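You operate a simulated robot arm through the tools that you are given. There is no shell and no other tool.

The job below is to be done with a simulated two-armed robot. You get a single attempt, and the scene is never put back.

## Task
Shut off the clogged column, let its pressure off to waste and run the other one alone.
Fine: clogged means top gauge over foot gauge by more than the limit card; shut its feed, out and the link valve before opening its waste valve; the other's feed and out open.
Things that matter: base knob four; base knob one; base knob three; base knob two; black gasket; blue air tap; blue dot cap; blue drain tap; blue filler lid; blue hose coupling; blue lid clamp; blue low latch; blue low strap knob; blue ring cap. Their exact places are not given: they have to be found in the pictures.

Only the result counts: the job must be done as asked and must still hold three seconds after the hand-in. Knocking over, shifting, dropping, spilling or breaking anything else fails it.

## Robot
Two 7-joint arms with two-finger parallel grippers on one trunk, on a base that drives. Base frame: it is fixed to the floor where the robot stands at the start and does not move with it; the origin is under the middle of the robot, x ahead of it, y to its left, z up. Units: mm, degrees, N and s.
The left shoulder is at the start at [-55, 119, 891], the right one opposite. With the tool pointing down near the work surface each hand reaches from about 120 to 360 mm from the robot's upright axis, wherever it stands, measured 20 degrees to its own side. Places, roughly: base knob four [800, -700, 100]; base knob one [500, 400, 100]; base knob three [1000, -400, 100]; base knob two [600, 200, 100]; blue air tap [1000, -700, 1200]; blue drain tap [900, -500, 200]; blue lid clamp [1000, -600, 1200]; blue low latch [1000, -400, 200]; blue low strap knob [900, -700, 300]; blue side latch [800, -500, 800]; blue top strap knob [900, -700, 800]; blue wash valve [800, -300, 800]; clean tap [800, -100, 500]; clean valve [800, -200, 500]; empty tag [-1500, 750, 1250]; red air tap [600, 500, 1300]. Payload 3.43 kg a hand.
The tool frame of a hand sits at the grasp point between the pads (the TCP): z along the fingers, y along the line on which they close. The tips reach 30 mm beyond it. The gripper opens to 94 mm. The fingers are 28 mm wide and 10 mm thick; the gripper's body (50 by 96 mm) begins 55 mm behind the TCP.
Orientation is that of the tool frame in the base frame, as [roll, pitch, yaw] about the fixed x, y, z axes, in that order (R = Rz(yaw) Ry(pitch) Rx(roll)). With the fingers straight down and closing along the base's y, the tool's x points along the base's -x, its y along +y and its z along -z.

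## Interface
- The arms move only by the tool play_rows. It takes "left_motion", "right_motion" or both (then of equal length, played together; a hand with none holds still); each is a list of rows, each a list of 6 numbers: the shift along the tool's x, y, z in mm, then the turn, a rotation vector about the tool's x, y, z in degrees. In form: [[dx, dy, dz, rx, ry, rz], ...]. A call has 1 to 20 rows; each row shifts and turns the commanded pose from where the row before left it, along the tool's axes as they then stand. "left_claw" and "right_claw" are, for a hand that has rows, the opening, from 0 (shut) to 1 (fully open), set as the call begins (left out, the last holds). Rows are played at 5 a second. More than 50 mm and 8.6 degrees between two rows, or a gripper value outside its range, and nothing of the call is played. Where a pose cannot be reached the arm comes as near as it can. A force on the tool above 40 N (or 10 N above the force at the start of the call, whichever is more), or a blocked arm, ends the call early, and 0.2 s more pass. Each finger travels about 153 mm/s and halts on what it meets, pressing with about 34 N; the grip force reading is that of the motor and also rises with nothing between the fingers. The clock runs only during rows and for 0.2 s after the last one: add rows that do not move to give the fingers time. It gives the time, the measured TCP pose, the force on the tool (base axes), the opening and the grip force at its end, in the units of the frame above (readings bear some noise), with the torque about the TCP (base axes, N m) and any sound that the robot's microphone picked up.
- Cameras (640 x 400 px; columns grow to the right, rows downward): "scene" is now at [36.6, -7.9, 1605.5]; the picture's right is [0.06, -1.00, 0.00], its down [-0.73, -0.04, -0.68] and it looks along [0.68, 0.04, -0.73] (base axes); focal length 259 px, centre (320, 200). "left" rides on the left gripper at [76, -14, -102] in its tool frame; the picture's right is [0.18, 0.98, 0.00], its down [-0.75, 0.14, -0.64] and it looks along [-0.63, 0.12, 0.77] (tool axes); focal length 243 px, centre (320, 200). "right" rides on the right gripper at [76, 14, -102] in its tool frame; the picture's right is [-0.18, 0.98, 0.00], its down [-0.75, -0.14, -0.64] and it looks along [-0.63, -0.12, 0.77] (tool axes); focal length 243 px, centre (320, 200).
- snapshot(camera): a new picture of that camera. No time passes.
- move_column(by): slides the trunk up (or, below 0, down) by that many mm; the arms and the scene camera ride with it, the base frame stays. It gives what a move gives, with no picture.
- drive_base(legs): drives the robot by 1 to 6 legs, each [ahead, left, turn to the left] in mm, mm and degrees, along the robot's own axes; the way and the turn of a leg run together, so that a leg with both is an arc; at most 1500 mm and 180 degrees a leg. The arms and the cameras ride along, it lands a little off, and it stops where it bumps. It gives what a move gives.
- turn_head(pan, tilt): turns the head with the scene camera to pan (to the left, within 143 degrees either way) and tilt (down, from -29 to 69), counted from straight ahead of the robot. It gives what a move gives.
- probe_pixels(camera, pixels): there is no depth. For up to 12 entries [column, row, z] of the newest picture of that camera ("zoom" is the newest enlarged one), the place [x, y] in the base frame at which the ray of that pixel passes the height z, good to about 2 mm, but the place of the scene camera against the robot may be out by one fixed shift of up to 12 mm in any direction. No time passes.
- close_up(camera, box): a new picture of the part [left, top, right, bottom] of that camera's present view, enlarged. No time passes.
- job_done(): hands the job in; it is judged then, once.

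Open the grippers and draw the arms clear of the work before you hand the job in, unless the task says otherwise.

The tools are called after "Emit:" by a JSON object that holds its "api" and its "payload". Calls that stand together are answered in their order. play_rows: Moves the arms, as the interface text tells. Its arguments: {"type":"object","properties":{"left_motion":{"type":"array","items":{"type":"array","items":{"type":"number"}}},"left_claw":{"type":"number"},"right_motion":{"type":"array","items":{"type":"array","items":{"type":"number"}}},"right_claw":{"type":"number"}},"required":[]} The other tools are called the same way: move_column (by) slides the trunk up or down; drive_base (legs) drives the base; turn_head (pan, tilt) turns the head that bears the scene camera; snapshot (camera) takes a picture; probe_pixels (camera, pixels) gives the place at which the rays of pixels pass given heights; close_up (camera, box) takes an enlarged picture of a part of a camera's view; job_done () hands the job in.

At the start:

```text
clock: 0.0
left_eef_pos: [422.6, 76.5, 1000.3]
left_tcp_rot: [-180.0, -0.1, 179.9]
left_ft_force: [-0.5, 1.3, -0.1]
left_ft_torque: [0.0, -0.03, -0.01]
left_finger_gap: 93.9
left_gripper_force: 0.0
right_eef_pos: [238.2, -179.8, 1301.4]
right_tcp_rot: [179.9, 0.0, 180.0]
right_ft_force: [0.7, 0.1, 0.0]
right_ft_torque: [0.0, -0.02, -0.02]
right_finger_gap: 93.9
right_gripper_force: 0.1
trunk travel left (down, up): [-312.0, 23.0]
robot x, y, heading: [-1.3, -0.4, 0.1]
head pan, tilt: [3.3, 47.0]
```

scene: 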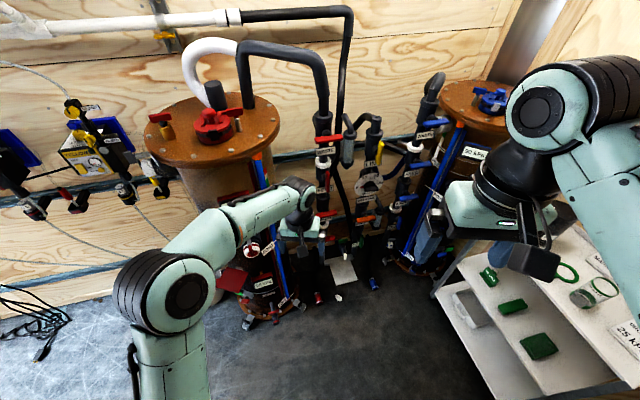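
right: 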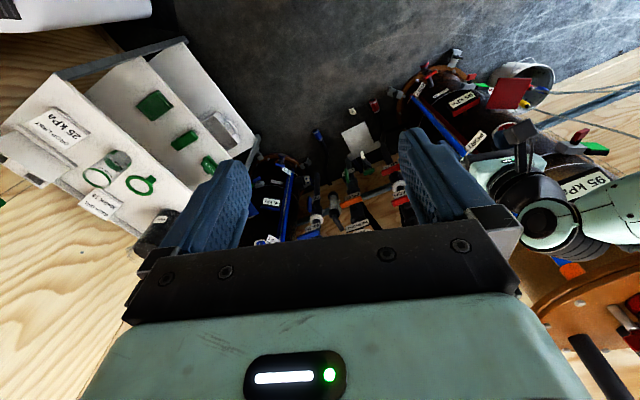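
left: 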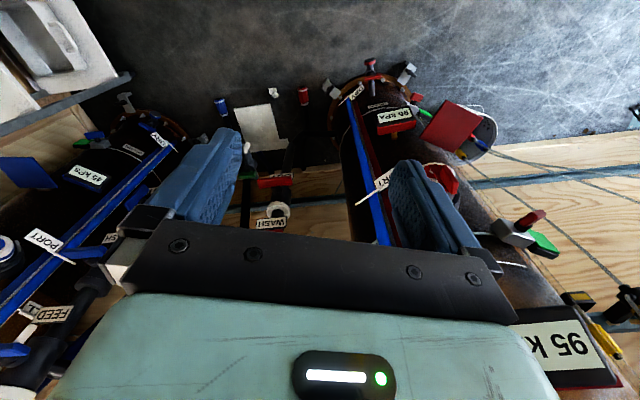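

The scene shows two columns (red at left, blue at right), valve manifolds between them and a table with a card at right. I take close-ups to read the labels and gauges.

Emit:
{"api": "close_up", "payload": {"camera": "scene", "box": [300, 80, 460, 180]}}

Emit:
{"api": "close_up", "payload": {"camera": "scene", "box": [300, 170, 460, 270]}}

Emit:
{"api": "close_up", "payload": {"camera": "scene", "box": [180, 220, 340, 320]}}

Emit:
{"api": "close_up", "payload": {"camera": "right", "box": [0, 60, 240, 210]}}

Emit:
{"api": "close_up", "payload": {"camera": "left", "box": [0, 80, 240, 230]}}

Emit:
{"api": "close_up", "payload": {"camera": "left", "box": [300, 60, 540, 210]}}

```text
4.00 times, centred on (380, 130) of scene
```

zoom: 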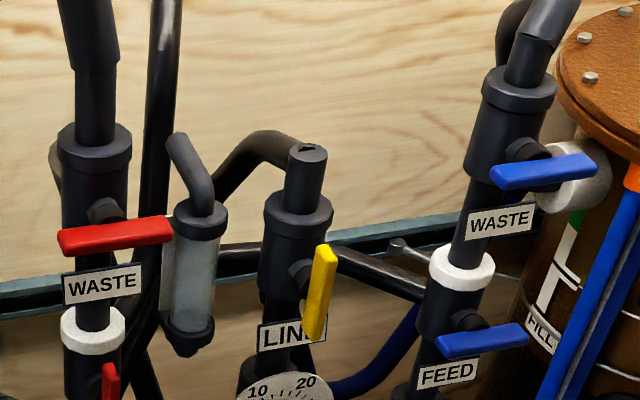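

```text
4.00 times, centred on (380, 220) of scene
```

zoom: 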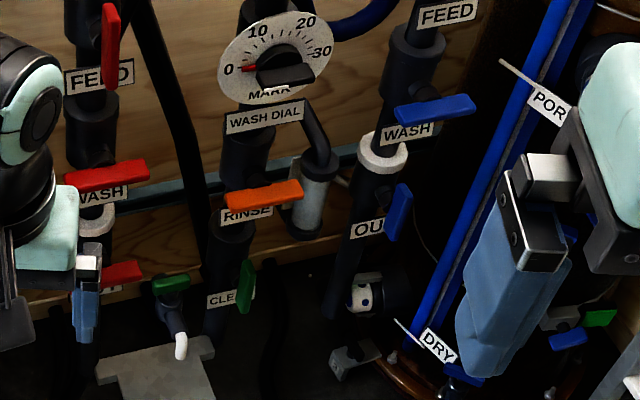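

```text
4.00 times, centred on (260, 270) of scene
```

zoom: 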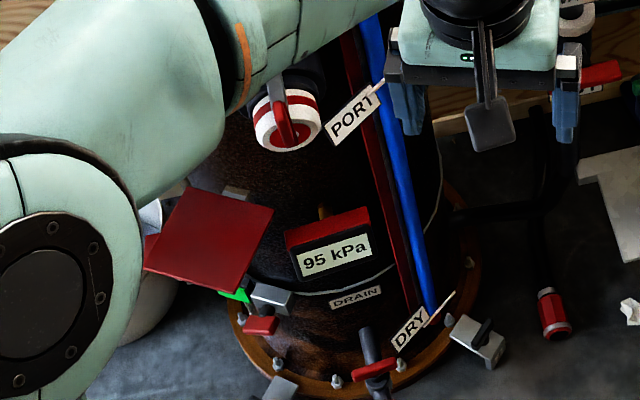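

```text
2.67 times, centred on (120, 135) of right
```

zoom: 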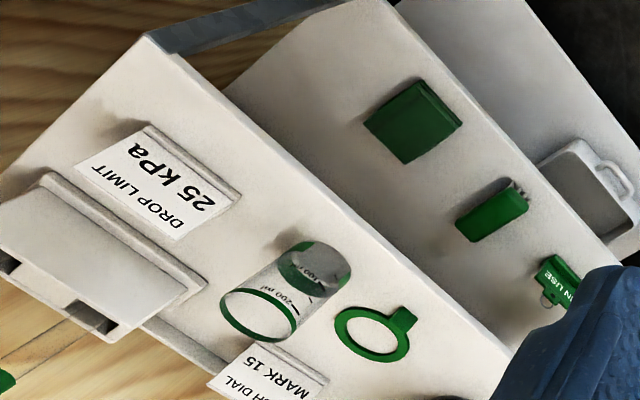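

```text
2.67 times, centred on (120, 155) of left
```

zoom: 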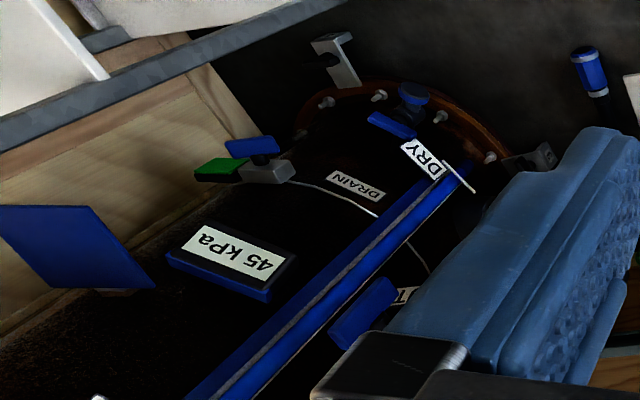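

```text
2.67 times, centred on (420, 135) of left
```

zoom: 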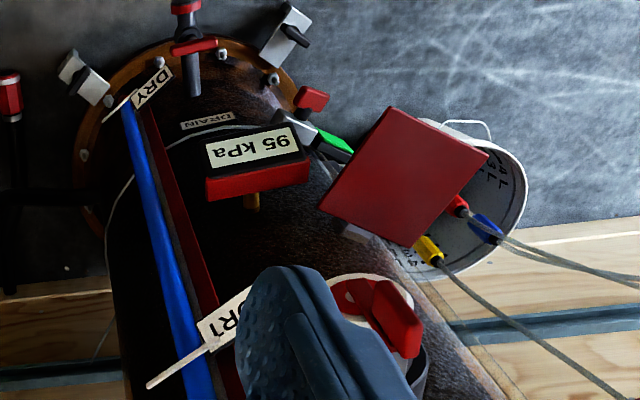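

Red foot gauge reads 95 kPa, blue foot 45 kPa and the limit card 25 kPa. Now the top gauges at scene (475,152) and left picture (560,350).

Emit:
{"api": "close_up", "payload": {"camera": "scene", "box": [420, 70, 580, 170]}}

Emit:
{"api": "close_up", "payload": {"camera": "left", "box": [480, 280, 640, 380]}}

Emit:
{"api": "close_up", "payload": {"camera": "right", "box": [400, 60, 640, 210]}}

Emit:
{"api": "close_up", "payload": {"camera": "right", "box": [230, 120, 430, 245]}}

Emit:
{"api": "close_up", "payload": {"camera": "scene", "box": [0, 80, 200, 220]}}

```text
4.00 times, centred on (500, 120) of scene
```

zoom: 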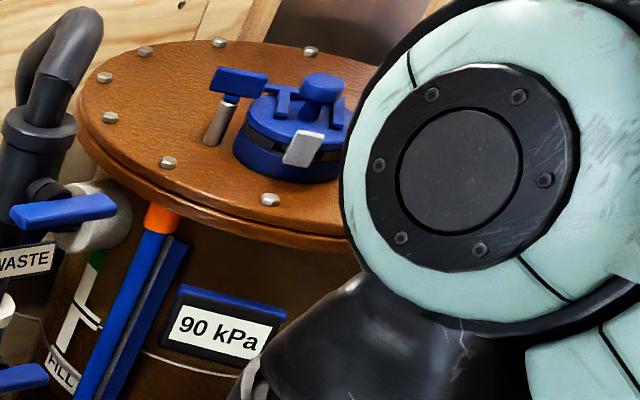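

```text
4.00 times, centred on (560, 330) of left
```

zoom: 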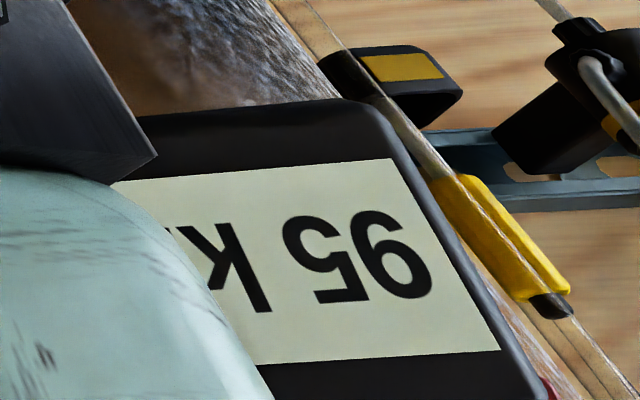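

```text
2.67 times, centred on (520, 135) of right
```

zoom: 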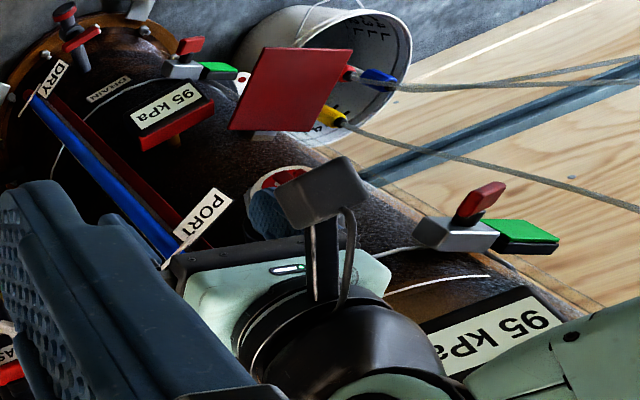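

```text
3.20 times, centred on (330, 182) of right
```

zoom: 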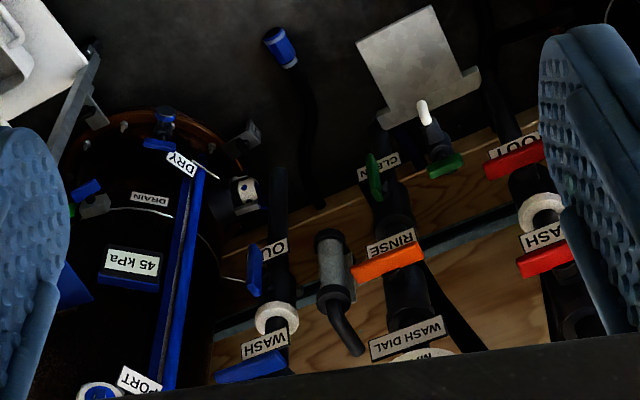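

```text
2.86 times, centred on (100, 150) of scene
```

zoom: 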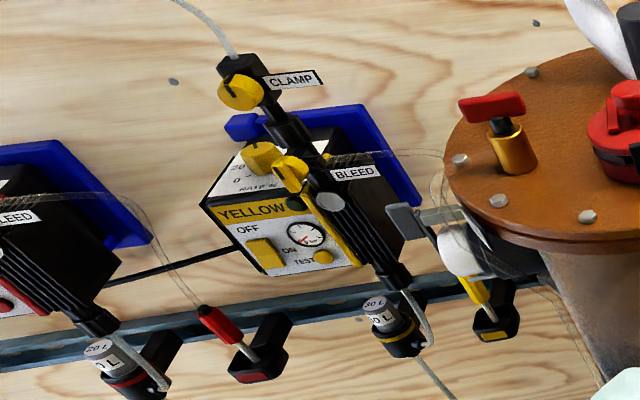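

Red: 95/95 (drop 0); blue: 90/45 (drop 45 > 25), so blue is the clogged one. Blue feed looks already across, blue out and yellow link along (open), red out across. I lower the trunk to get a flatter second view for triangulation, first looking at the pixels here.

Emit:
{"api": "probe_pixels", "payload": {"camera": "scene", "pixels": [[457, 121, 1000], [457, 121, 900], [380, 150, 1000], [380, 150, 900], [440, 165, 900], [440, 165, 800], [479, 222, 700], [479, 222, 600], [330, 239, 700], [330, 239, 600]]}}

Emit:
{"api": "move_column", "payload": {"by": -200}}

Emit:
{"api": "snapshot", "payload": {"camera": "scene"}}

```text
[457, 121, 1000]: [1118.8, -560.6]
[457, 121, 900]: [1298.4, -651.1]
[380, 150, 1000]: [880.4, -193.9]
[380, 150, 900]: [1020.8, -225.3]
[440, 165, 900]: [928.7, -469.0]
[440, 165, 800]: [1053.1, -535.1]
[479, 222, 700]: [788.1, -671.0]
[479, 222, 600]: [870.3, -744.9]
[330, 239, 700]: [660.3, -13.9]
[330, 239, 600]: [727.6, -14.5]
```

```text
clock: 2.2
left_eef_pos: [422.2, 76.9, 799.4]
left_tcp_rot: [-179.9, 0.0, -180.0]
left_ft_force: [-0.3, 0.8, 0.5]
left_ft_torque: [0.01, 0.02, -0.02]
left_finger_gap: 93.7
left_gripper_force: 0.1
right_eef_pos: [238.3, -179.5, 1101.8]
right_tcp_rot: [179.8, 0.1, -180.0]
right_ft_force: [-0.4, 0.7, 0.0]
right_ft_torque: [-0.02, 0.05, -0.01]
right_finger_gap: 94.1
right_gripper_force: 0.0
trunk travel left (down, up): [-112.0, 223.0]
robot x, y, heading: [-2.6, -1.5, 0.0]
head pan, tilt: [3.3, 47.0]
```

```text
taken
```

scene: 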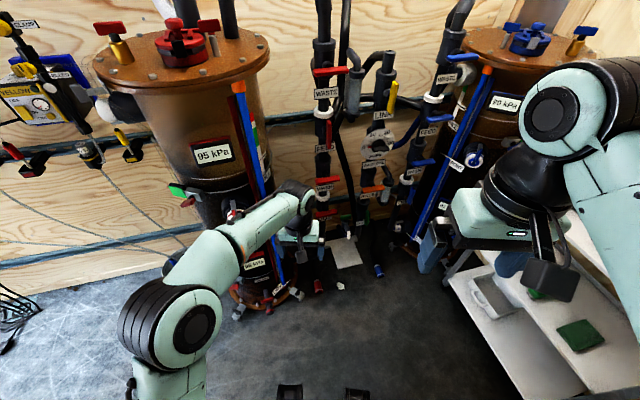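

The trunk is lower; both top gauges are visible (95 red, 90 blue). I tilt the head up and zoom on the manifold.

Emit:
{"api": "turn_head", "payload": {"pan": -10, "tilt": 30}}

Emit:
{"api": "snapshot", "payload": {"camera": "scene"}}

Emit:
{"api": "close_up", "payload": {"camera": "scene", "box": [220, 120, 400, 232]}}

Emit:
{"api": "close_up", "payload": {"camera": "scene", "box": [220, 200, 400, 312]}}

```text
clock: 3.0
left_eef_pos: [423.3, 76.5, 799.2]
left_tcp_rot: [-180.0, 0.0, 180.0]
left_ft_force: [0.5, -0.2, -0.9]
left_ft_torque: [-0.03, 0.02, 0.02]
left_finger_gap: 94.0
left_gripper_force: 0.2
right_eef_pos: [236.7, -180.5, 1100.5]
right_tcp_rot: [179.9, 0.0, 180.0]
right_ft_force: [0.4, 0.2, 0.2]
right_ft_torque: [0.02, -0.02, -0.01]
right_finger_gap: 94.1
right_gripper_force: 0.0
trunk travel left (down, up): [-112.0, 223.0]
robot x, y, heading: [-2.0, -1.2, 0.1]
head pan, tilt: [-10.0, 30.0]
```

```text
taken
```

scene: 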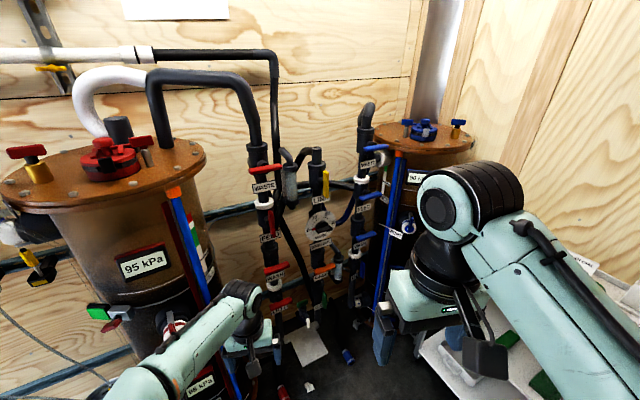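

```text
3.56 times, centred on (310, 176) of scene
```

zoom: 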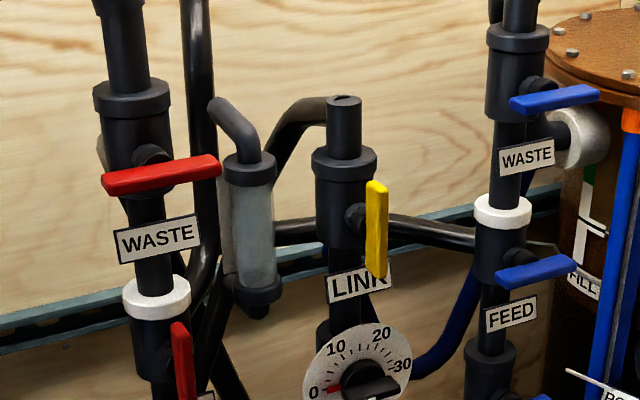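

```text
3.56 times, centred on (310, 256) of scene
```

zoom: 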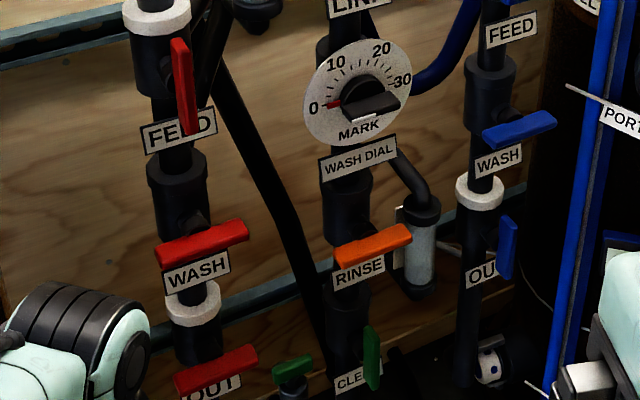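

The flat view shows all levers: red waste/wash/out, blue waste/feed/wash across; red feed, link, blue out along. I probe lever rays from this picture and look down to see the robot's base and free floor.

Emit:
{"api": "probe_pixels", "payload": {"camera": "scene", "pixels": [[376, 147.7, 1100], [376, 147.7, 1000], [325.7, 184.6, 1000], [325.7, 184.6, 900], [371, 196.2, 1000], [371, 196.2, 900], [362.6, 270, 700], [362.6, 270, 600], [281, 303.6, 700], [281, 303.6, 600], [271.7, 224.5, 900], [271.7, 224.5, 800]]}}

Emit:
{"api": "turn_head", "payload": {"pan": 0, "tilt": 69}}

Emit:
{"api": "snapshot", "payload": {"camera": "scene"}}

Emit:
{"api": "snapshot", "payload": {"camera": "left"}}

Emit:
{"api": "snapshot", "payload": {"camera": "right"}}

```text
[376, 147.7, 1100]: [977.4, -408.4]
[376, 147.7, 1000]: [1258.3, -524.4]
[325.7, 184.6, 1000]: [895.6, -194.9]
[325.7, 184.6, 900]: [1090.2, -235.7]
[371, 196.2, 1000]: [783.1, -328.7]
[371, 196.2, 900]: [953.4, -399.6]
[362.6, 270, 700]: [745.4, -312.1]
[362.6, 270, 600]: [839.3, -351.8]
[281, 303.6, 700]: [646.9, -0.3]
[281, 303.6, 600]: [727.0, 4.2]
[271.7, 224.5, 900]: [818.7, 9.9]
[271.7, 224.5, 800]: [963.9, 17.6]
```

```text
clock: 4.0
left_eef_pos: [423.0, 76.0, 800.0]
left_tcp_rot: [-180.0, 0.0, -180.0]
left_ft_force: [0.5, 0.2, -0.1]
left_ft_torque: [-0.03, 0.0, -0.01]
left_finger_gap: 94.1
left_gripper_force: 0.0
right_eef_pos: [237.0, -180.0, 1100.6]
right_tcp_rot: [179.9, 0.0, 180.0]
right_ft_force: [-0.1, 0.0, -0.6]
right_ft_torque: [0.01, -0.01, 0.0]
right_finger_gap: 94.0
right_gripper_force: 0.0
trunk travel left (down, up): [-112.0, 223.0]
robot x, y, heading: [-0.5, -0.5, -0.0]
head pan, tilt: [0.0, 68.8]
```

```text
taken
```

scene: 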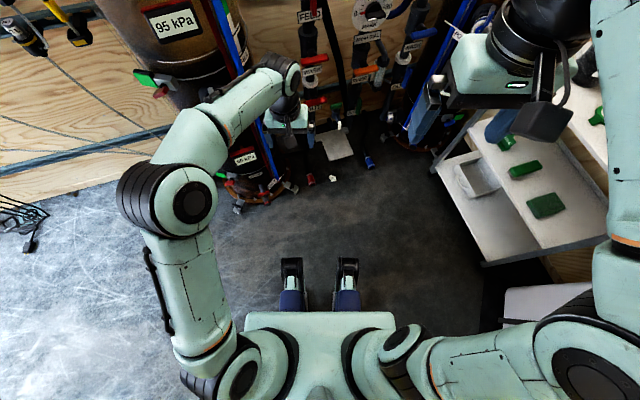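

```text
taken
```

left: 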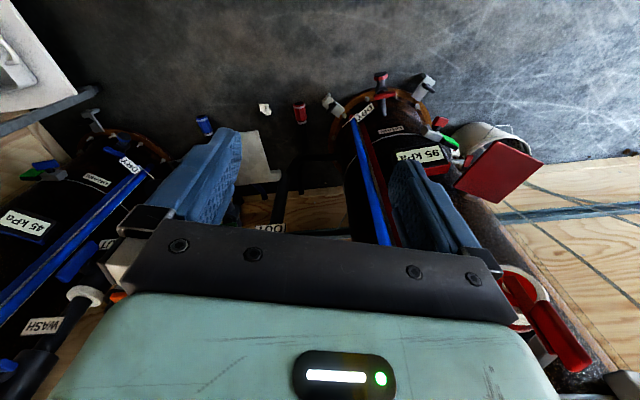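

```text
taken
```

right: 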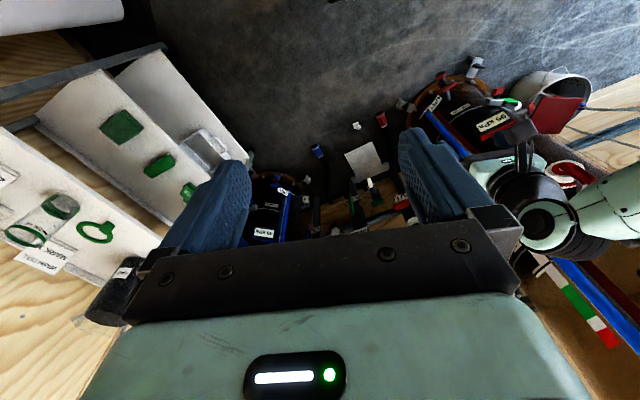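

I probe the robot's front feet (290,262),(347,262), the floor objects and column foot to know the free room ahead.

Emit:
{"api": "probe_pixels", "payload": {"camera": "scene", "pixels": [[290, 260, 0], [347, 260, 0], [290, 260, 150], [347, 260, 150], [333, 180, 0], [310, 182, 0], [370, 165, 0], [240, 212, 0], [292, 190, 0], [435, 170, 0], [485, 262, 0], [337, 160, 0]]}}

Emit:
{"api": "close_up", "payload": {"camera": "scene", "box": [210, 100, 450, 250]}}

```text
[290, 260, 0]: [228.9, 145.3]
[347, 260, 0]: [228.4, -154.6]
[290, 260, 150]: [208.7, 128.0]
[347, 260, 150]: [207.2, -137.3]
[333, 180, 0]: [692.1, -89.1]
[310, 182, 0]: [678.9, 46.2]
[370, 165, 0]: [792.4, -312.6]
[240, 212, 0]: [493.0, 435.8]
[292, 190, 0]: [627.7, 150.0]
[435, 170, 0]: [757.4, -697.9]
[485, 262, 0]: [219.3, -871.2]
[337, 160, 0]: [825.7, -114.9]
```

```text
2.67 times, centred on (330, 175) of scene
```

zoom: 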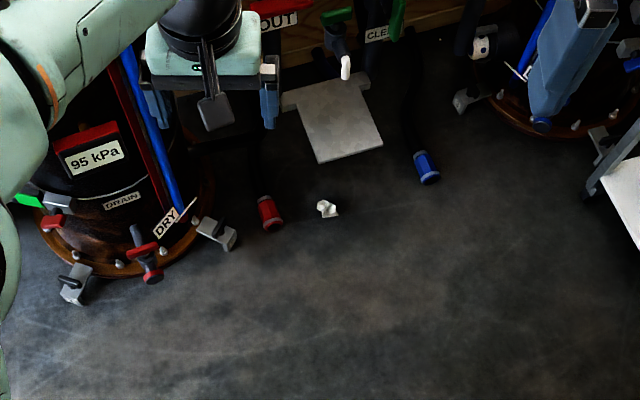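

Feet front is at x≈230 and floor is clear to x≈630. Before driving forward I draw the left hand back and turn both hands stepwise to point ahead, starting with the left retreat.

Emit:
{"api": "play_rows", "payload": {"left_motion": [[40, 0, 0, 0, 0, 0], [40, 0, 0, 0, 0, 0], [40, 0, 0, 0, 0, 0], [40, 0, 0, 0, 0, 0]]}}

Emit:
{"api": "play_rows", "payload": {"right_motion": [[0, 0, 0, 0, -8, 0], [0, 0, 0, 0, -8, 0], [0, 0, 0, 0, -8, 0], [0, 0, 0, 0, -8, 0], [0, 0, 0, 0, -8, 0], [0, 0, 0, 0, -8, 0], [0, 0, 0, 0, -8, 0], [0, 0, 0, 0, -8, 0], [0, 0, 0, 0, -8, 0], [0, 0, 0, 0, -8, 0], [0, 0, 0, 0, -8, 0], [0, 0, 0, 0, -2, 0]]}}

Emit:
{"api": "snapshot", "payload": {"camera": "scene"}}

Emit:
{"api": "snapshot", "payload": {"camera": "right"}}

```text
clock: 5.0
left_eef_pos: [262.5, 76.5, 800.1]
left_tcp_rot: [-180.0, 0.0, -180.0]
left_ft_force: [0.3, -0.3, -0.2]
left_ft_torque: [-0.01, -0.04, -0.03]
left_finger_gap: 93.8
left_gripper_force: 0.1
right_eef_pos: [236.6, -179.0, 1100.9]
right_tcp_rot: [180.0, 0.2, -179.9]
right_ft_force: [0.0, -0.1, -0.3]
right_ft_torque: [0.01, 0.04, 0.0]
right_finger_gap: 93.8
right_gripper_force: 0.0
trunk travel left (down, up): [-112.0, 223.0]
robot x, y, heading: [3.6, -2.1, -0.1]
head pan, tilt: [0.0, 68.8]
```

```text
clock: 7.6
left_eef_pos: [264.1, 75.9, 798.7]
left_tcp_rot: [180.0, 0.0, 179.9]
left_ft_force: [0.4, -0.2, 0.5]
left_ft_torque: [0.0, -0.04, 0.01]
left_finger_gap: 94.1
left_gripper_force: 0.0
right_eef_pos: [237.4, -179.5, 1100.6]
right_tcp_rot: [25.9, 89.9, 25.9]
right_ft_force: [0.4, 0.3, 0.5]
right_ft_torque: [0.02, 0.03, -0.02]
right_finger_gap: 93.8
right_gripper_force: 0.0
trunk travel left (down, up): [-112.0, 223.0]
robot x, y, heading: [-0.6, 0.7, -0.1]
head pan, tilt: [0.0, 68.8]
```

```text
taken
```

scene: 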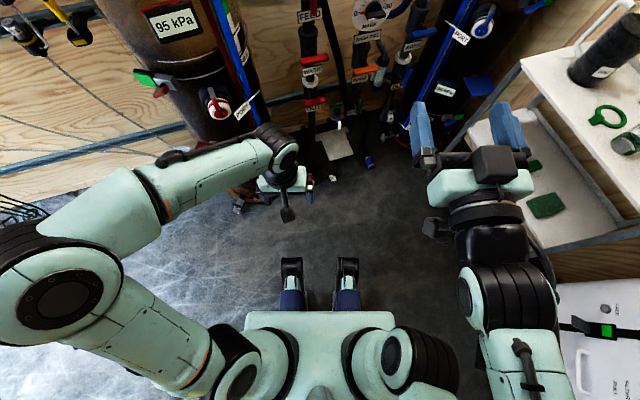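

```text
taken
```

right: 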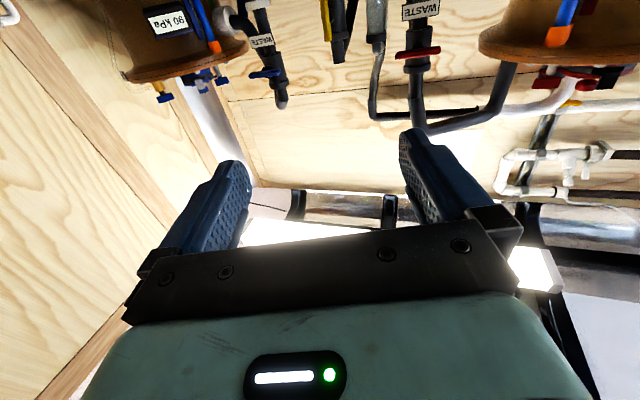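

Both hands are clear; the right hand points ahead. I tilt the head back up and drive ahead 250 mm for a close second view.

Emit:
{"api": "turn_head", "payload": {"pan": -10, "tilt": 35}}

Emit:
{"api": "drive_base", "payload": {"legs": [[250, 0, 0]]}}

Emit:
{"api": "snapshot", "payload": {"camera": "scene"}}

Emit:
{"api": "close_up", "payload": {"camera": "scene", "box": [230, 80, 470, 230]}}

Emit:
{"api": "close_up", "payload": {"camera": "scene", "box": [200, 220, 440, 370]}}

```text
clock: 8.6
left_eef_pos: [263.3, 77.3, 799.4]
left_tcp_rot: [180.0, 0.0, -180.0]
left_ft_force: [-0.4, 0.1, 0.8]
left_ft_torque: [-0.02, -0.01, -0.02]
left_finger_gap: 93.8
left_gripper_force: 0.0
right_eef_pos: [237.9, -178.5, 1101.1]
right_tcp_rot: [80.4, 89.9, 80.3]
right_ft_force: [0.2, -0.8, -0.3]
right_ft_torque: [0.02, 0.01, 0.01]
right_finger_gap: 94.1
right_gripper_force: 0.0
trunk travel left (down, up): [-112.0, 223.0]
robot x, y, heading: [-0.2, -2.1, 0.1]
head pan, tilt: [-10.0, 35.0]
```

```text
clock: 10.4
left_eef_pos: [511.0, 77.8, 800.3]
left_tcp_rot: [180.0, 0.0, -179.7]
left_ft_force: [0.5, -0.3, -0.7]
left_ft_torque: [0.0, 0.03, 0.02]
left_finger_gap: 94.1
left_gripper_force: 0.0
right_eef_pos: [486.2, -176.7, 1100.7]
right_tcp_rot: [87.4, 89.9, 87.7]
right_ft_force: [1.4, 1.2, -0.4]
right_ft_torque: [0.0, 0.03, 0.02]
right_finger_gap: 94.0
right_gripper_force: 0.1
trunk travel left (down, up): [-112.0, 223.0]
robot x, y, heading: [246.2, -0.0, 0.2]
head pan, tilt: [-10.0, 35.0]
```

```text
taken
```

scene: 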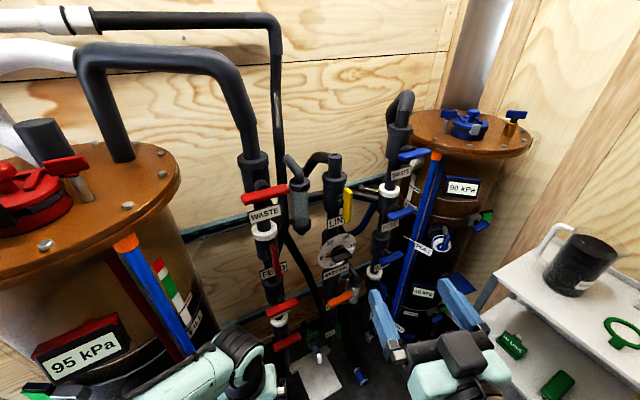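

```text
2.67 times, centred on (350, 155) of scene
```

zoom: 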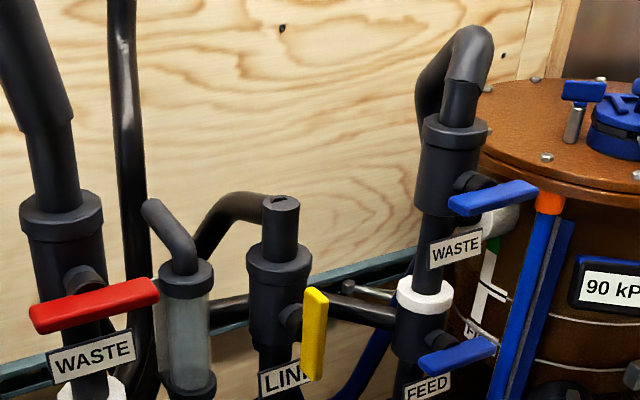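

```text
2.67 times, centred on (320, 295) of scene
```

zoom: 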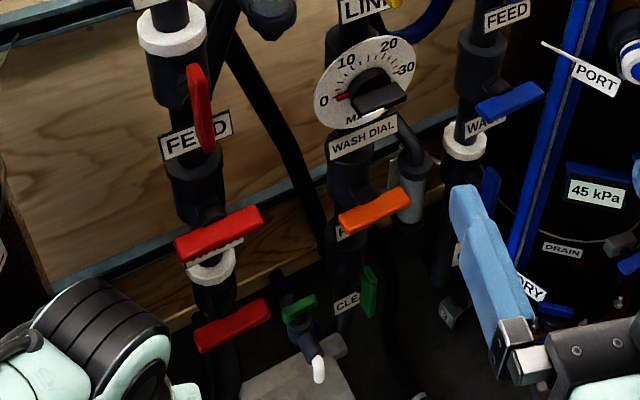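

All levers are clearly visible. I probe their centres here to intersect with the earlier rays.

Emit:
{"api": "probe_pixels", "payload": {"camera": "scene", "pixels": [[414.9, 154.6, 1150], [414.9, 154.6, 1050], [348.1, 205.6, 1050], [348.1, 205.6, 950], [401.4, 213.5, 1000], [401.4, 213.5, 900], [391.3, 258.6, 900], [391.3, 258.6, 800], [287, 341.9, 700], [287, 341.9, 600], [275.4, 260.1, 950], [275.4, 260.1, 850]]}}

```text
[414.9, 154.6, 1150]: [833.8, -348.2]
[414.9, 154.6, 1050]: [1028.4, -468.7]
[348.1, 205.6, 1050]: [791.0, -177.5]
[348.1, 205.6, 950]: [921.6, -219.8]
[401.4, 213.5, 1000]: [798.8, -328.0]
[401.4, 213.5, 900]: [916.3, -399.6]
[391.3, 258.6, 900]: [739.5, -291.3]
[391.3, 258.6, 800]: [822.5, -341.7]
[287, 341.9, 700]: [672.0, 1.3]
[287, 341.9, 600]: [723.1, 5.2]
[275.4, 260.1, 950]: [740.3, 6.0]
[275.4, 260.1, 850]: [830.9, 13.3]
```

Triangulation gives blue levers near x≈828, y≈-346 at z≈1152/971/791/610, link ≈(776,-173,1061), red ≈(718,4) at z≈971/610: the bank stands yawed. I probe lever ends to get that yaw.

Emit:
{"api": "close_up", "payload": {"camera": "scene", "box": [380, 130, 460, 180]}}

Emit:
{"api": "close_up", "payload": {"camera": "scene", "box": [320, 170, 400, 220]}}

Emit:
{"api": "close_up", "payload": {"camera": "scene", "box": [250, 310, 330, 360]}}

Emit:
{"api": "close_up", "payload": {"camera": "scene", "box": [360, 190, 440, 240]}}

```text
8.00 times, centred on (420, 155) of scene
```

zoom: 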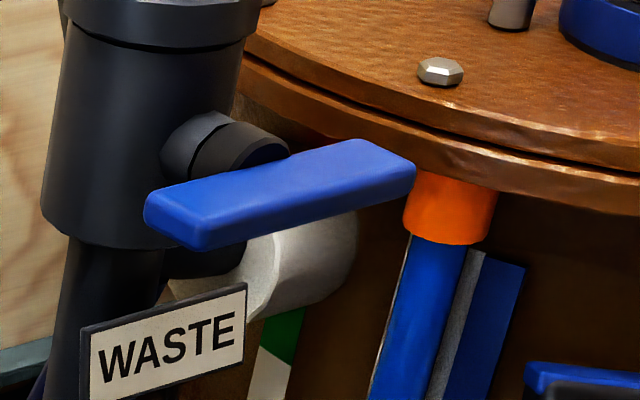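

```text
8.00 times, centred on (360, 195) of scene
```

zoom: 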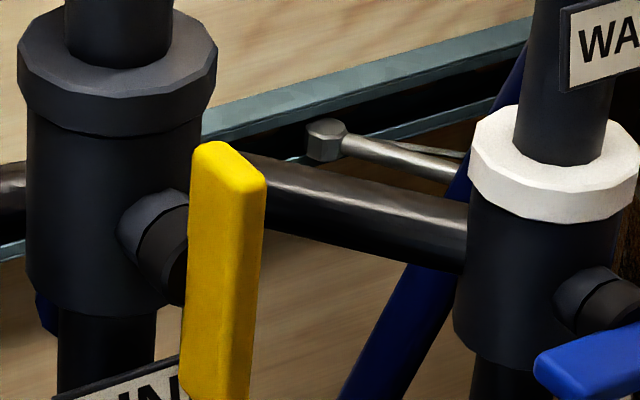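

```text
8.00 times, centred on (290, 335) of scene
```

zoom: 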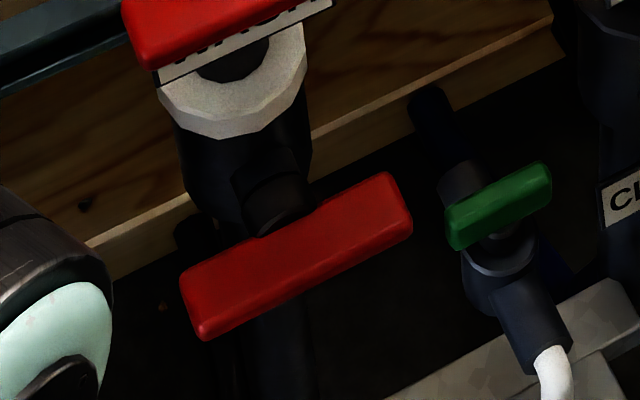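

```text
8.00 times, centred on (400, 215) of scene
```

zoom: 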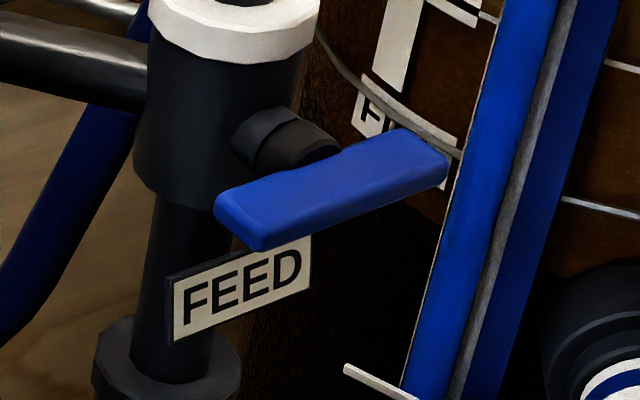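

I probe lever end pairs: red out (273.8,347.5)-(300.6,335) and blue waste (398.8,156.9)-(431.5,151.3), blue feed (387,217)-(416,209.8).

Emit:
{"api": "probe_pixels", "payload": {"camera": "scene", "pixels": [[273.8, 347.5, 612], [300.6, 335, 612], [398.8, 156.9, 1152], [431.5, 151.3, 1152], [387.2, 217, 971], [416, 209.8, 971], [346.5, 190.5, 1090], [346.5, 219, 1030]]}}

```text
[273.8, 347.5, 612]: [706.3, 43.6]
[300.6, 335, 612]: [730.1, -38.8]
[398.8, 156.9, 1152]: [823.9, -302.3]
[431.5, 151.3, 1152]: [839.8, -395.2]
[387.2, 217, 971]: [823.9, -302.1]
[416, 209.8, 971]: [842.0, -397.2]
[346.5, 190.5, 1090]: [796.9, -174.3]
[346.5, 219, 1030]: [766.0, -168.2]
```

Levers are about 90 mm bars, centred on their stems, yawed ~13-16°. I drive right, ahead and turn left 15° so the robot faces the blue stack squarely with the right hand.

Emit:
{"api": "drive_base", "payload": {"legs": [[0, -280, 0], [0, 0, 15], [40, 0, 0]]}}

Emit:
{"api": "turn_head", "payload": {"pan": -10, "tilt": 40}}

Emit:
{"api": "snapshot", "payload": {"camera": "scene"}}

Emit:
{"api": "snapshot", "payload": {"camera": "right"}}

```text
clock: 14.8
left_eef_pos: [519.2, -120.5, 798.8]
left_tcp_rot: [-180.0, 0.0, -164.7]
left_ft_force: [0.6, 0.4, 0.4]
left_ft_torque: [-0.03, -0.01, -0.01]
left_finger_gap: 93.8
left_gripper_force: 0.1
right_eef_pos: [562.8, -371.8, 1100.8]
right_tcp_rot: [107.5, 89.9, 122.8]
right_ft_force: [0.7, 0.1, -0.7]
right_ft_torque: [0.02, 0.01, 0.01]
right_finger_gap: 94.1
right_gripper_force: 0.1
trunk travel left (down, up): [-112.0, 223.0]
robot x, y, heading: [285.4, -266.1, 15.2]
head pan, tilt: [-10.0, 35.0]
```

```text
clock: 15.4
left_eef_pos: [519.3, -121.1, 800.0]
left_tcp_rot: [179.9, 0.1, -164.7]
left_ft_force: [0.3, -0.6, 1.0]
left_ft_torque: [0.0, 0.01, -0.01]
left_finger_gap: 94.3
left_gripper_force: 0.0
right_eef_pos: [562.8, -373.4, 1100.7]
right_tcp_rot: [56.8, 89.8, 72.2]
right_ft_force: [-0.2, -0.7, 0.2]
right_ft_torque: [0.01, 0.0, -0.02]
right_finger_gap: 94.0
right_gripper_force: 0.1
trunk travel left (down, up): [-112.0, 223.0]
robot x, y, heading: [283.5, -263.4, 15.5]
head pan, tilt: [-10.0, 40.0]
```

```text
taken
```

scene: 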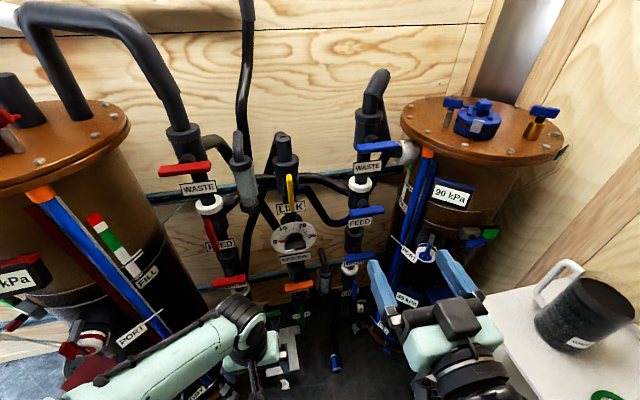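

```text
taken
```

right: 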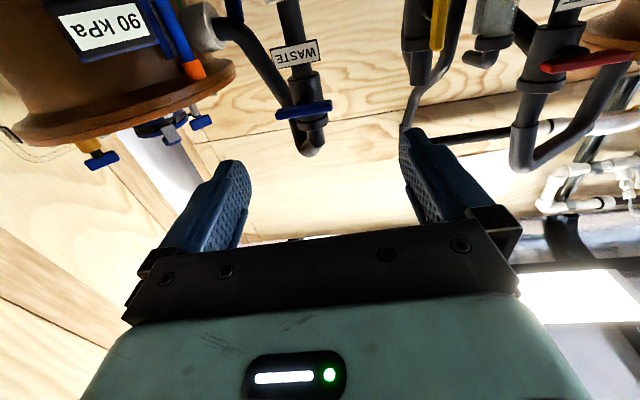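

The bank is nearly square to the robot now. I draw the left hand back and lower it to clear room, then raise the trunk for the link valve (z≈1057).

Emit:
{"api": "play_rows", "payload": {"left_motion": [[25, 0, 40, 0, 0, 0], [25, 0, 40, 0, 0, 0], [25, 0, 40, 0, 0, 0], [25, 0, 40, 0, 0, 0], [0, 0, 40, 0, 0, 0]]}}

Emit:
{"api": "move_column", "payload": {"by": 150}}

Emit:
{"api": "snapshot", "payload": {"camera": "scene"}}

```text
clock: 16.6
left_eef_pos: [423.1, -147.6, 598.9]
left_tcp_rot: [-180.0, -0.1, -164.6]
left_ft_force: [0.4, -0.1, -0.4]
left_ft_torque: [0.0, -0.02, 0.02]
left_finger_gap: 94.2
left_gripper_force: 0.0
right_eef_pos: [561.8, -373.9, 1100.7]
right_tcp_rot: [84.2, 89.9, 99.6]
right_ft_force: [0.0, 0.2, 0.4]
right_ft_torque: [-0.01, 0.0, 0.02]
right_finger_gap: 94.0
right_gripper_force: 0.0
trunk travel left (down, up): [-112.0, 223.0]
robot x, y, heading: [286.8, -262.3, 15.3]
head pan, tilt: [-10.0, 40.0]
```

```text
clock: 18.4
left_eef_pos: [422.5, -147.5, 749.6]
left_tcp_rot: [180.0, -0.1, -164.7]
left_ft_force: [-0.1, 0.4, 0.0]
left_ft_torque: [0.0, -0.02, 0.01]
left_finger_gap: 93.9
left_gripper_force: 0.1
right_eef_pos: [561.6, -374.1, 1252.2]
right_tcp_rot: [51.4, 89.9, 66.7]
right_ft_force: [-0.4, 0.3, -0.5]
right_ft_torque: [-0.01, 0.01, -0.04]
right_finger_gap: 94.1
right_gripper_force: 0.0
trunk travel left (down, up): [-262.0, 73.0]
robot x, y, heading: [282.0, -263.5, 15.3]
head pan, tilt: [-10.0, 40.0]
```

```text
taken
```

scene: 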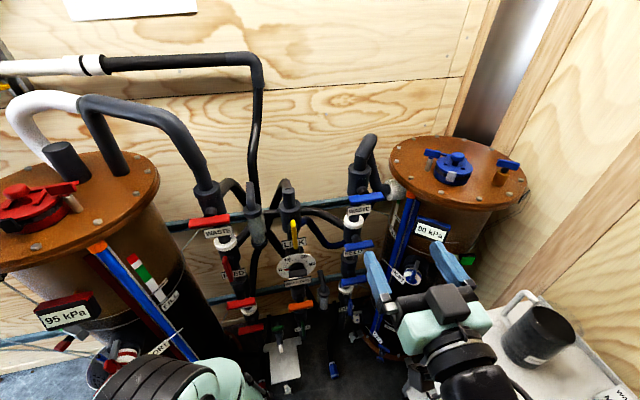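

Right hand is at (562,-374,1252). I move it to a pre-grasp about 140 mm in front of the yellow link lever (down 195, left 133, ahead 127).

Emit:
{"api": "play_rows", "payload": {"right_motion": [[39, 26.6, 24, 0, 0, 0], [39, 26.6, 24, 0, 0, 0], [39, 26.6, 24, 0, 0, 0], [39, 26.6, 24, 0, 0, 0], [39, 26.6, 24, 0, 0, 0], [0, 0, 0, 0, 0, 0]]}}

Emit:
{"api": "snapshot", "payload": {"camera": "right"}}

Emit:
{"api": "snapshot", "payload": {"camera": "scene"}}

```text
refused: row 1 steps farther than a row can; nothing moved
```

```text
taken
```

right: 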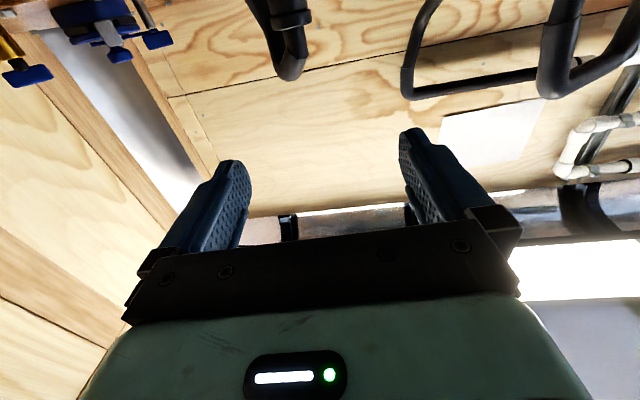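

```text
taken
```

scene: 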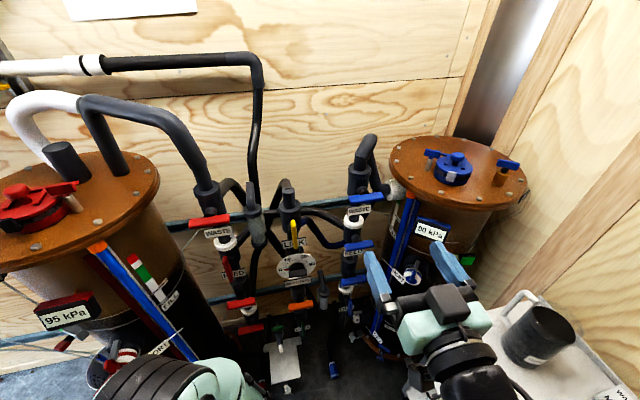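

The rows exceeded 50 mm; I repeat with shorter steps.

Emit:
{"api": "play_rows", "payload": {"right_motion": [[32.5, 22.2, 20, 0, 0, 0], [32.5, 22.2, 20, 0, 0, 0], [32.5, 22.2, 20, 0, 0, 0], [32.5, 22.2, 20, 0, 0, 0], [32.5, 22.2, 20, 0, 0, 0], [32.5, 22.2, 20, 0, 0, 0], [0, 0, 0, 0, 0, 0]]}}

Emit:
{"api": "snapshot", "payload": {"camera": "right"}}

Emit:
{"api": "snapshot", "payload": {"camera": "scene"}}

```text
clock: 20.0
left_eef_pos: [423.3, -147.0, 748.7]
left_tcp_rot: [179.9, 0.0, -164.7]
left_ft_force: [0.5, 0.9, 0.5]
left_ft_torque: [0.03, -0.02, -0.03]
left_finger_gap: 94.2
left_gripper_force: 0.0
right_eef_pos: [650.5, -211.5, 1064.5]
right_tcp_rot: [96.3, 87.3, 111.9]
right_ft_force: [0.9, 0.4, 0.8]
right_ft_torque: [0.01, 0.01, -0.01]
right_finger_gap: 94.1
right_gripper_force: 0.0
right hand out of reach, approached as far as the arm can: row 3
trunk travel left (down, up): [-262.0, 73.0]
robot x, y, heading: [282.0, -264.7, 15.3]
head pan, tilt: [-10.0, 40.0]
```

```text
taken
```

right: 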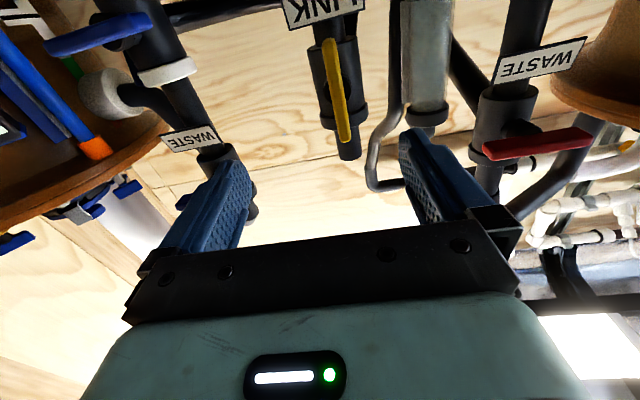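

```text
taken
```

scene: 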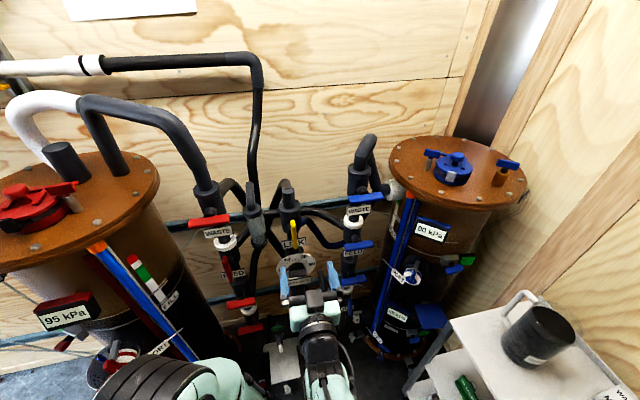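

The link lever spans (327,40)-(345,140) in the right picture: centre ≈135 mm ahead, 16 mm left, 3 mm below TCP, 2.5° rolled. I align and advance 85 mm, then recheck.

Emit:
{"api": "play_rows", "payload": {"right_motion": [[3, 16, 0, 0, 0, -2.5], [0, 0, 30, 0, 0, 0], [0, 0, 30, 0, 0, 0], [0, 0, 25, 0, 0, 0], [0, 0, 0, 0, 0, 0]]}}

Emit:
{"api": "snapshot", "payload": {"camera": "right"}}

Emit:
{"api": "close_up", "payload": {"camera": "scene", "box": [250, 180, 350, 280]}}

```text
clock: 20.6
left_eef_pos: [423.3, -147.9, 749.0]
left_tcp_rot: [-179.9, 0.0, -164.8]
left_ft_force: [0.1, 0.3, 0.1]
left_ft_torque: [0.0, 0.01, 0.0]
left_finger_gap: 94.1
left_gripper_force: 0.1
right_eef_pos: [672.4, -200.6, 1067.1]
right_tcp_rot: [103.3, 83.4, 118.4]
right_ft_force: [-0.4, -0.6, -0.6]
right_ft_torque: [-0.07, 0.0, -0.01]
right_finger_gap: 94.0
right_gripper_force: 0.2
trunk travel left (down, up): [-262.0, 73.0]
robot x, y, heading: [284.3, -259.4, 15.2]
head pan, tilt: [-10.0, 40.0]
stopped in row 2 (right hand): the arm was blocked; the commanded pose is now the measured one
```

```text
taken
```

right: 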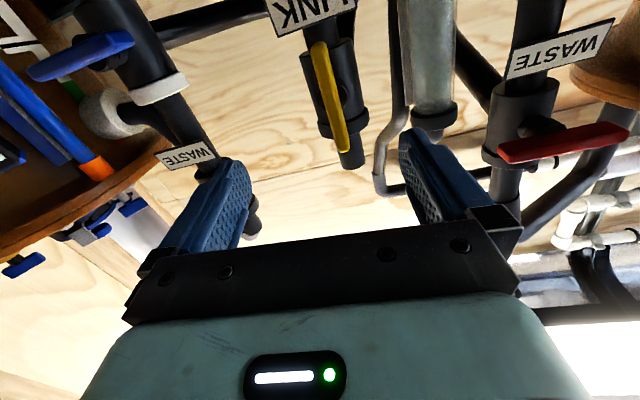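

```text
4.00 times, centred on (300, 230) of scene
```

zoom: 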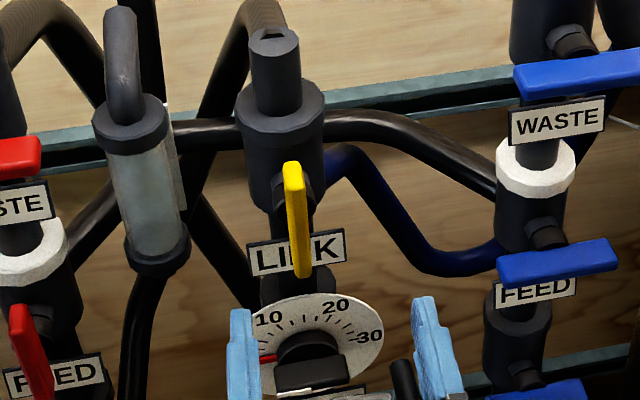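

The arm stopped because negative roll is at a joint limit (hand drifted +6.6° in roll). I back off 40 mm and roll +180° about the tool axis so the camera sits on top and both turn directions are free.

Emit:
{"api": "play_rows", "payload": {"right_motion": [[0, 0, -40, 0, 0, 0], [0, 0, 0, 0, 0, 8.5], [0, 0, 0, 0, 0, 8.5], [0, 0, 0, 0, 0, 8.5], [0, 0, 0, 0, 0, 8.5], [0, 0, 0, 0, 0, 8.5], [0, 0, 0, 0, 0, 8.5], [0, 0, 0, 0, 0, 8.5], [0, 0, 0, 0, 0, 8.5], [0, 0, 0, 0, 0, 8.5], [0, 0, 0, 0, 0, 8.5]]}}

Emit:
{"api": "snapshot", "payload": {"camera": "right"}}

Emit:
{"api": "snapshot", "payload": {"camera": "scene"}}

```text
clock: 23.0
left_eef_pos: [423.1, -146.6, 749.6]
left_tcp_rot: [179.9, 0.0, -164.6]
left_ft_force: [-0.3, -0.8, -1.6]
left_ft_torque: [-0.02, -0.02, 0.0]
left_finger_gap: 94.0
left_gripper_force: 0.1
right_eef_pos: [631.4, -210.1, 1069.0]
right_tcp_rot: [91.5, -1.4, 105.1]
right_ft_force: [-0.9, -0.9, 0.5]
right_ft_torque: [0.01, 0.02, -0.01]
right_finger_gap: 94.0
right_gripper_force: 0.0
trunk travel left (down, up): [-262.0, 73.0]
robot x, y, heading: [287.9, -261.5, 15.3]
head pan, tilt: [-10.0, 40.0]
```

```text
taken
```

right: 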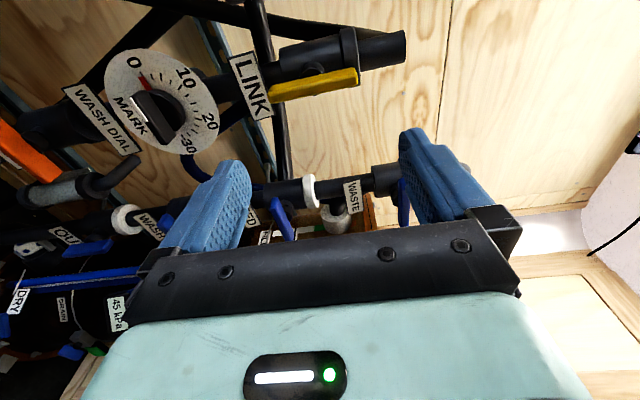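

```text
taken
```

scene: 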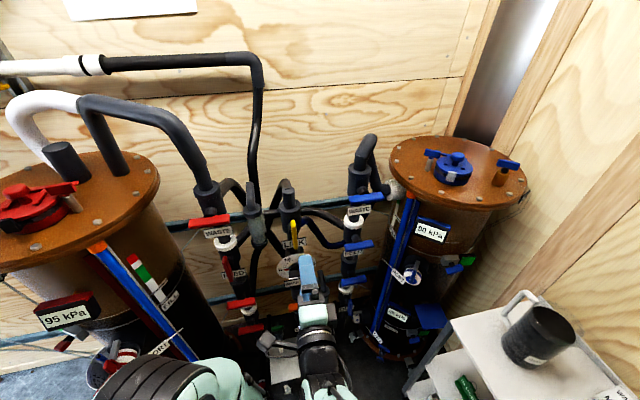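

Rolling +90 worked fine (fingers now close vertically). I continue another +90 to bring the camera on top.

Emit:
{"api": "play_rows", "payload": {"right_motion": [[0, 0, 0, 0, 0, 8.2], [0, 0, 0, 0, 0, 8.2], [0, 0, 0, 0, 0, 8.2], [0, 0, 0, 0, 0, 8.2], [0, 0, 0, 0, 0, 8.2], [0, 0, 0, 0, 0, 8.2], [0, 0, 0, 0, 0, 8.2], [0, 0, 0, 0, 0, 8.2], [0, 0, 0, 0, 0, 8.2], [0, 0, 0, 0, 0, 8.2], [0, 0, 0, 0, 0, 8.2]]}}

Emit:
{"api": "snapshot", "payload": {"camera": "right"}}

```text
clock: 25.4
left_eef_pos: [423.2, -147.3, 749.6]
left_tcp_rot: [-179.9, 0.0, -164.6]
left_ft_force: [0.0, 0.0, -0.3]
left_ft_torque: [0.0, -0.04, -0.04]
left_finger_gap: 93.9
left_gripper_force: 0.1
right_eef_pos: [632.7, -211.0, 1069.5]
right_tcp_rot: [-132.0, -87.7, -32.8]
right_ft_force: [0.6, -0.3, -0.8]
right_ft_torque: [0.02, -0.02, 0.02]
right_finger_gap: 93.9
right_gripper_force: 0.1
trunk travel left (down, up): [-262.0, 73.0]
robot x, y, heading: [289.9, -260.3, 15.2]
head pan, tilt: [-10.0, 40.0]
```

```text
taken
```

right: 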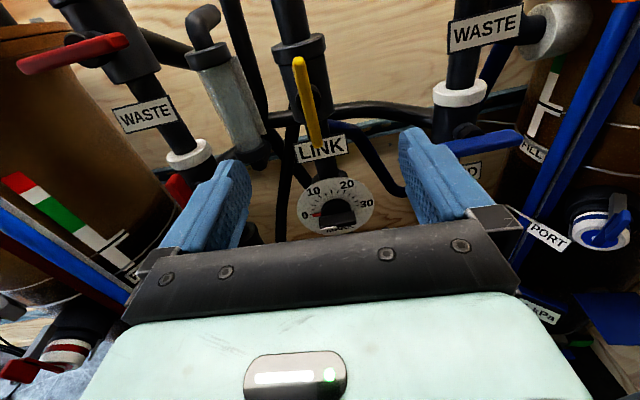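

Now the camera is on top; the link lever spans (300,60)-(315,145): ≈155 mm ahead, 15 mm left, 12 mm low. I shift and advance 85 mm.

Emit:
{"api": "play_rows", "payload": {"right_motion": [[-10, -15, 0, 0, 0, 0], [0, 0, 30, 0, 0, 0], [0, 0, 30, 0, 0, 0], [0, 0, 25, 0, 0, 0], [0, 0, 0, 0, 0, 0]]}}

Emit:
{"api": "snapshot", "payload": {"camera": "right"}}

```text
clock: 26.6
left_eef_pos: [422.8, -147.0, 748.8]
left_tcp_rot: [-179.9, -0.1, -164.6]
left_ft_force: [0.4, -0.4, -0.3]
left_ft_torque: [0.01, 0.0, 0.01]
left_finger_gap: 94.1
left_gripper_force: 0.1
right_eef_pos: [709.8, -174.4, 1058.0]
right_tcp_rot: [-134.7, -87.9, -30.2]
right_ft_force: [-0.3, 0.1, 0.1]
right_ft_torque: [-0.03, -0.01, -0.01]
right_finger_gap: 94.1
right_gripper_force: 0.1
trunk travel left (down, up): [-262.0, 73.0]
robot x, y, heading: [284.9, -263.3, 15.3]
head pan, tilt: [-10.0, 40.0]
```

```text
taken
```

right: 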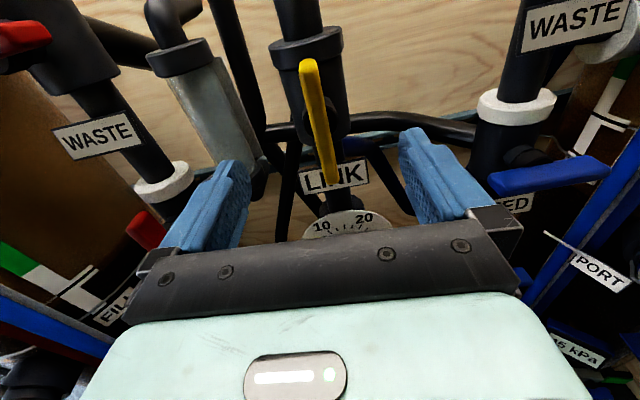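

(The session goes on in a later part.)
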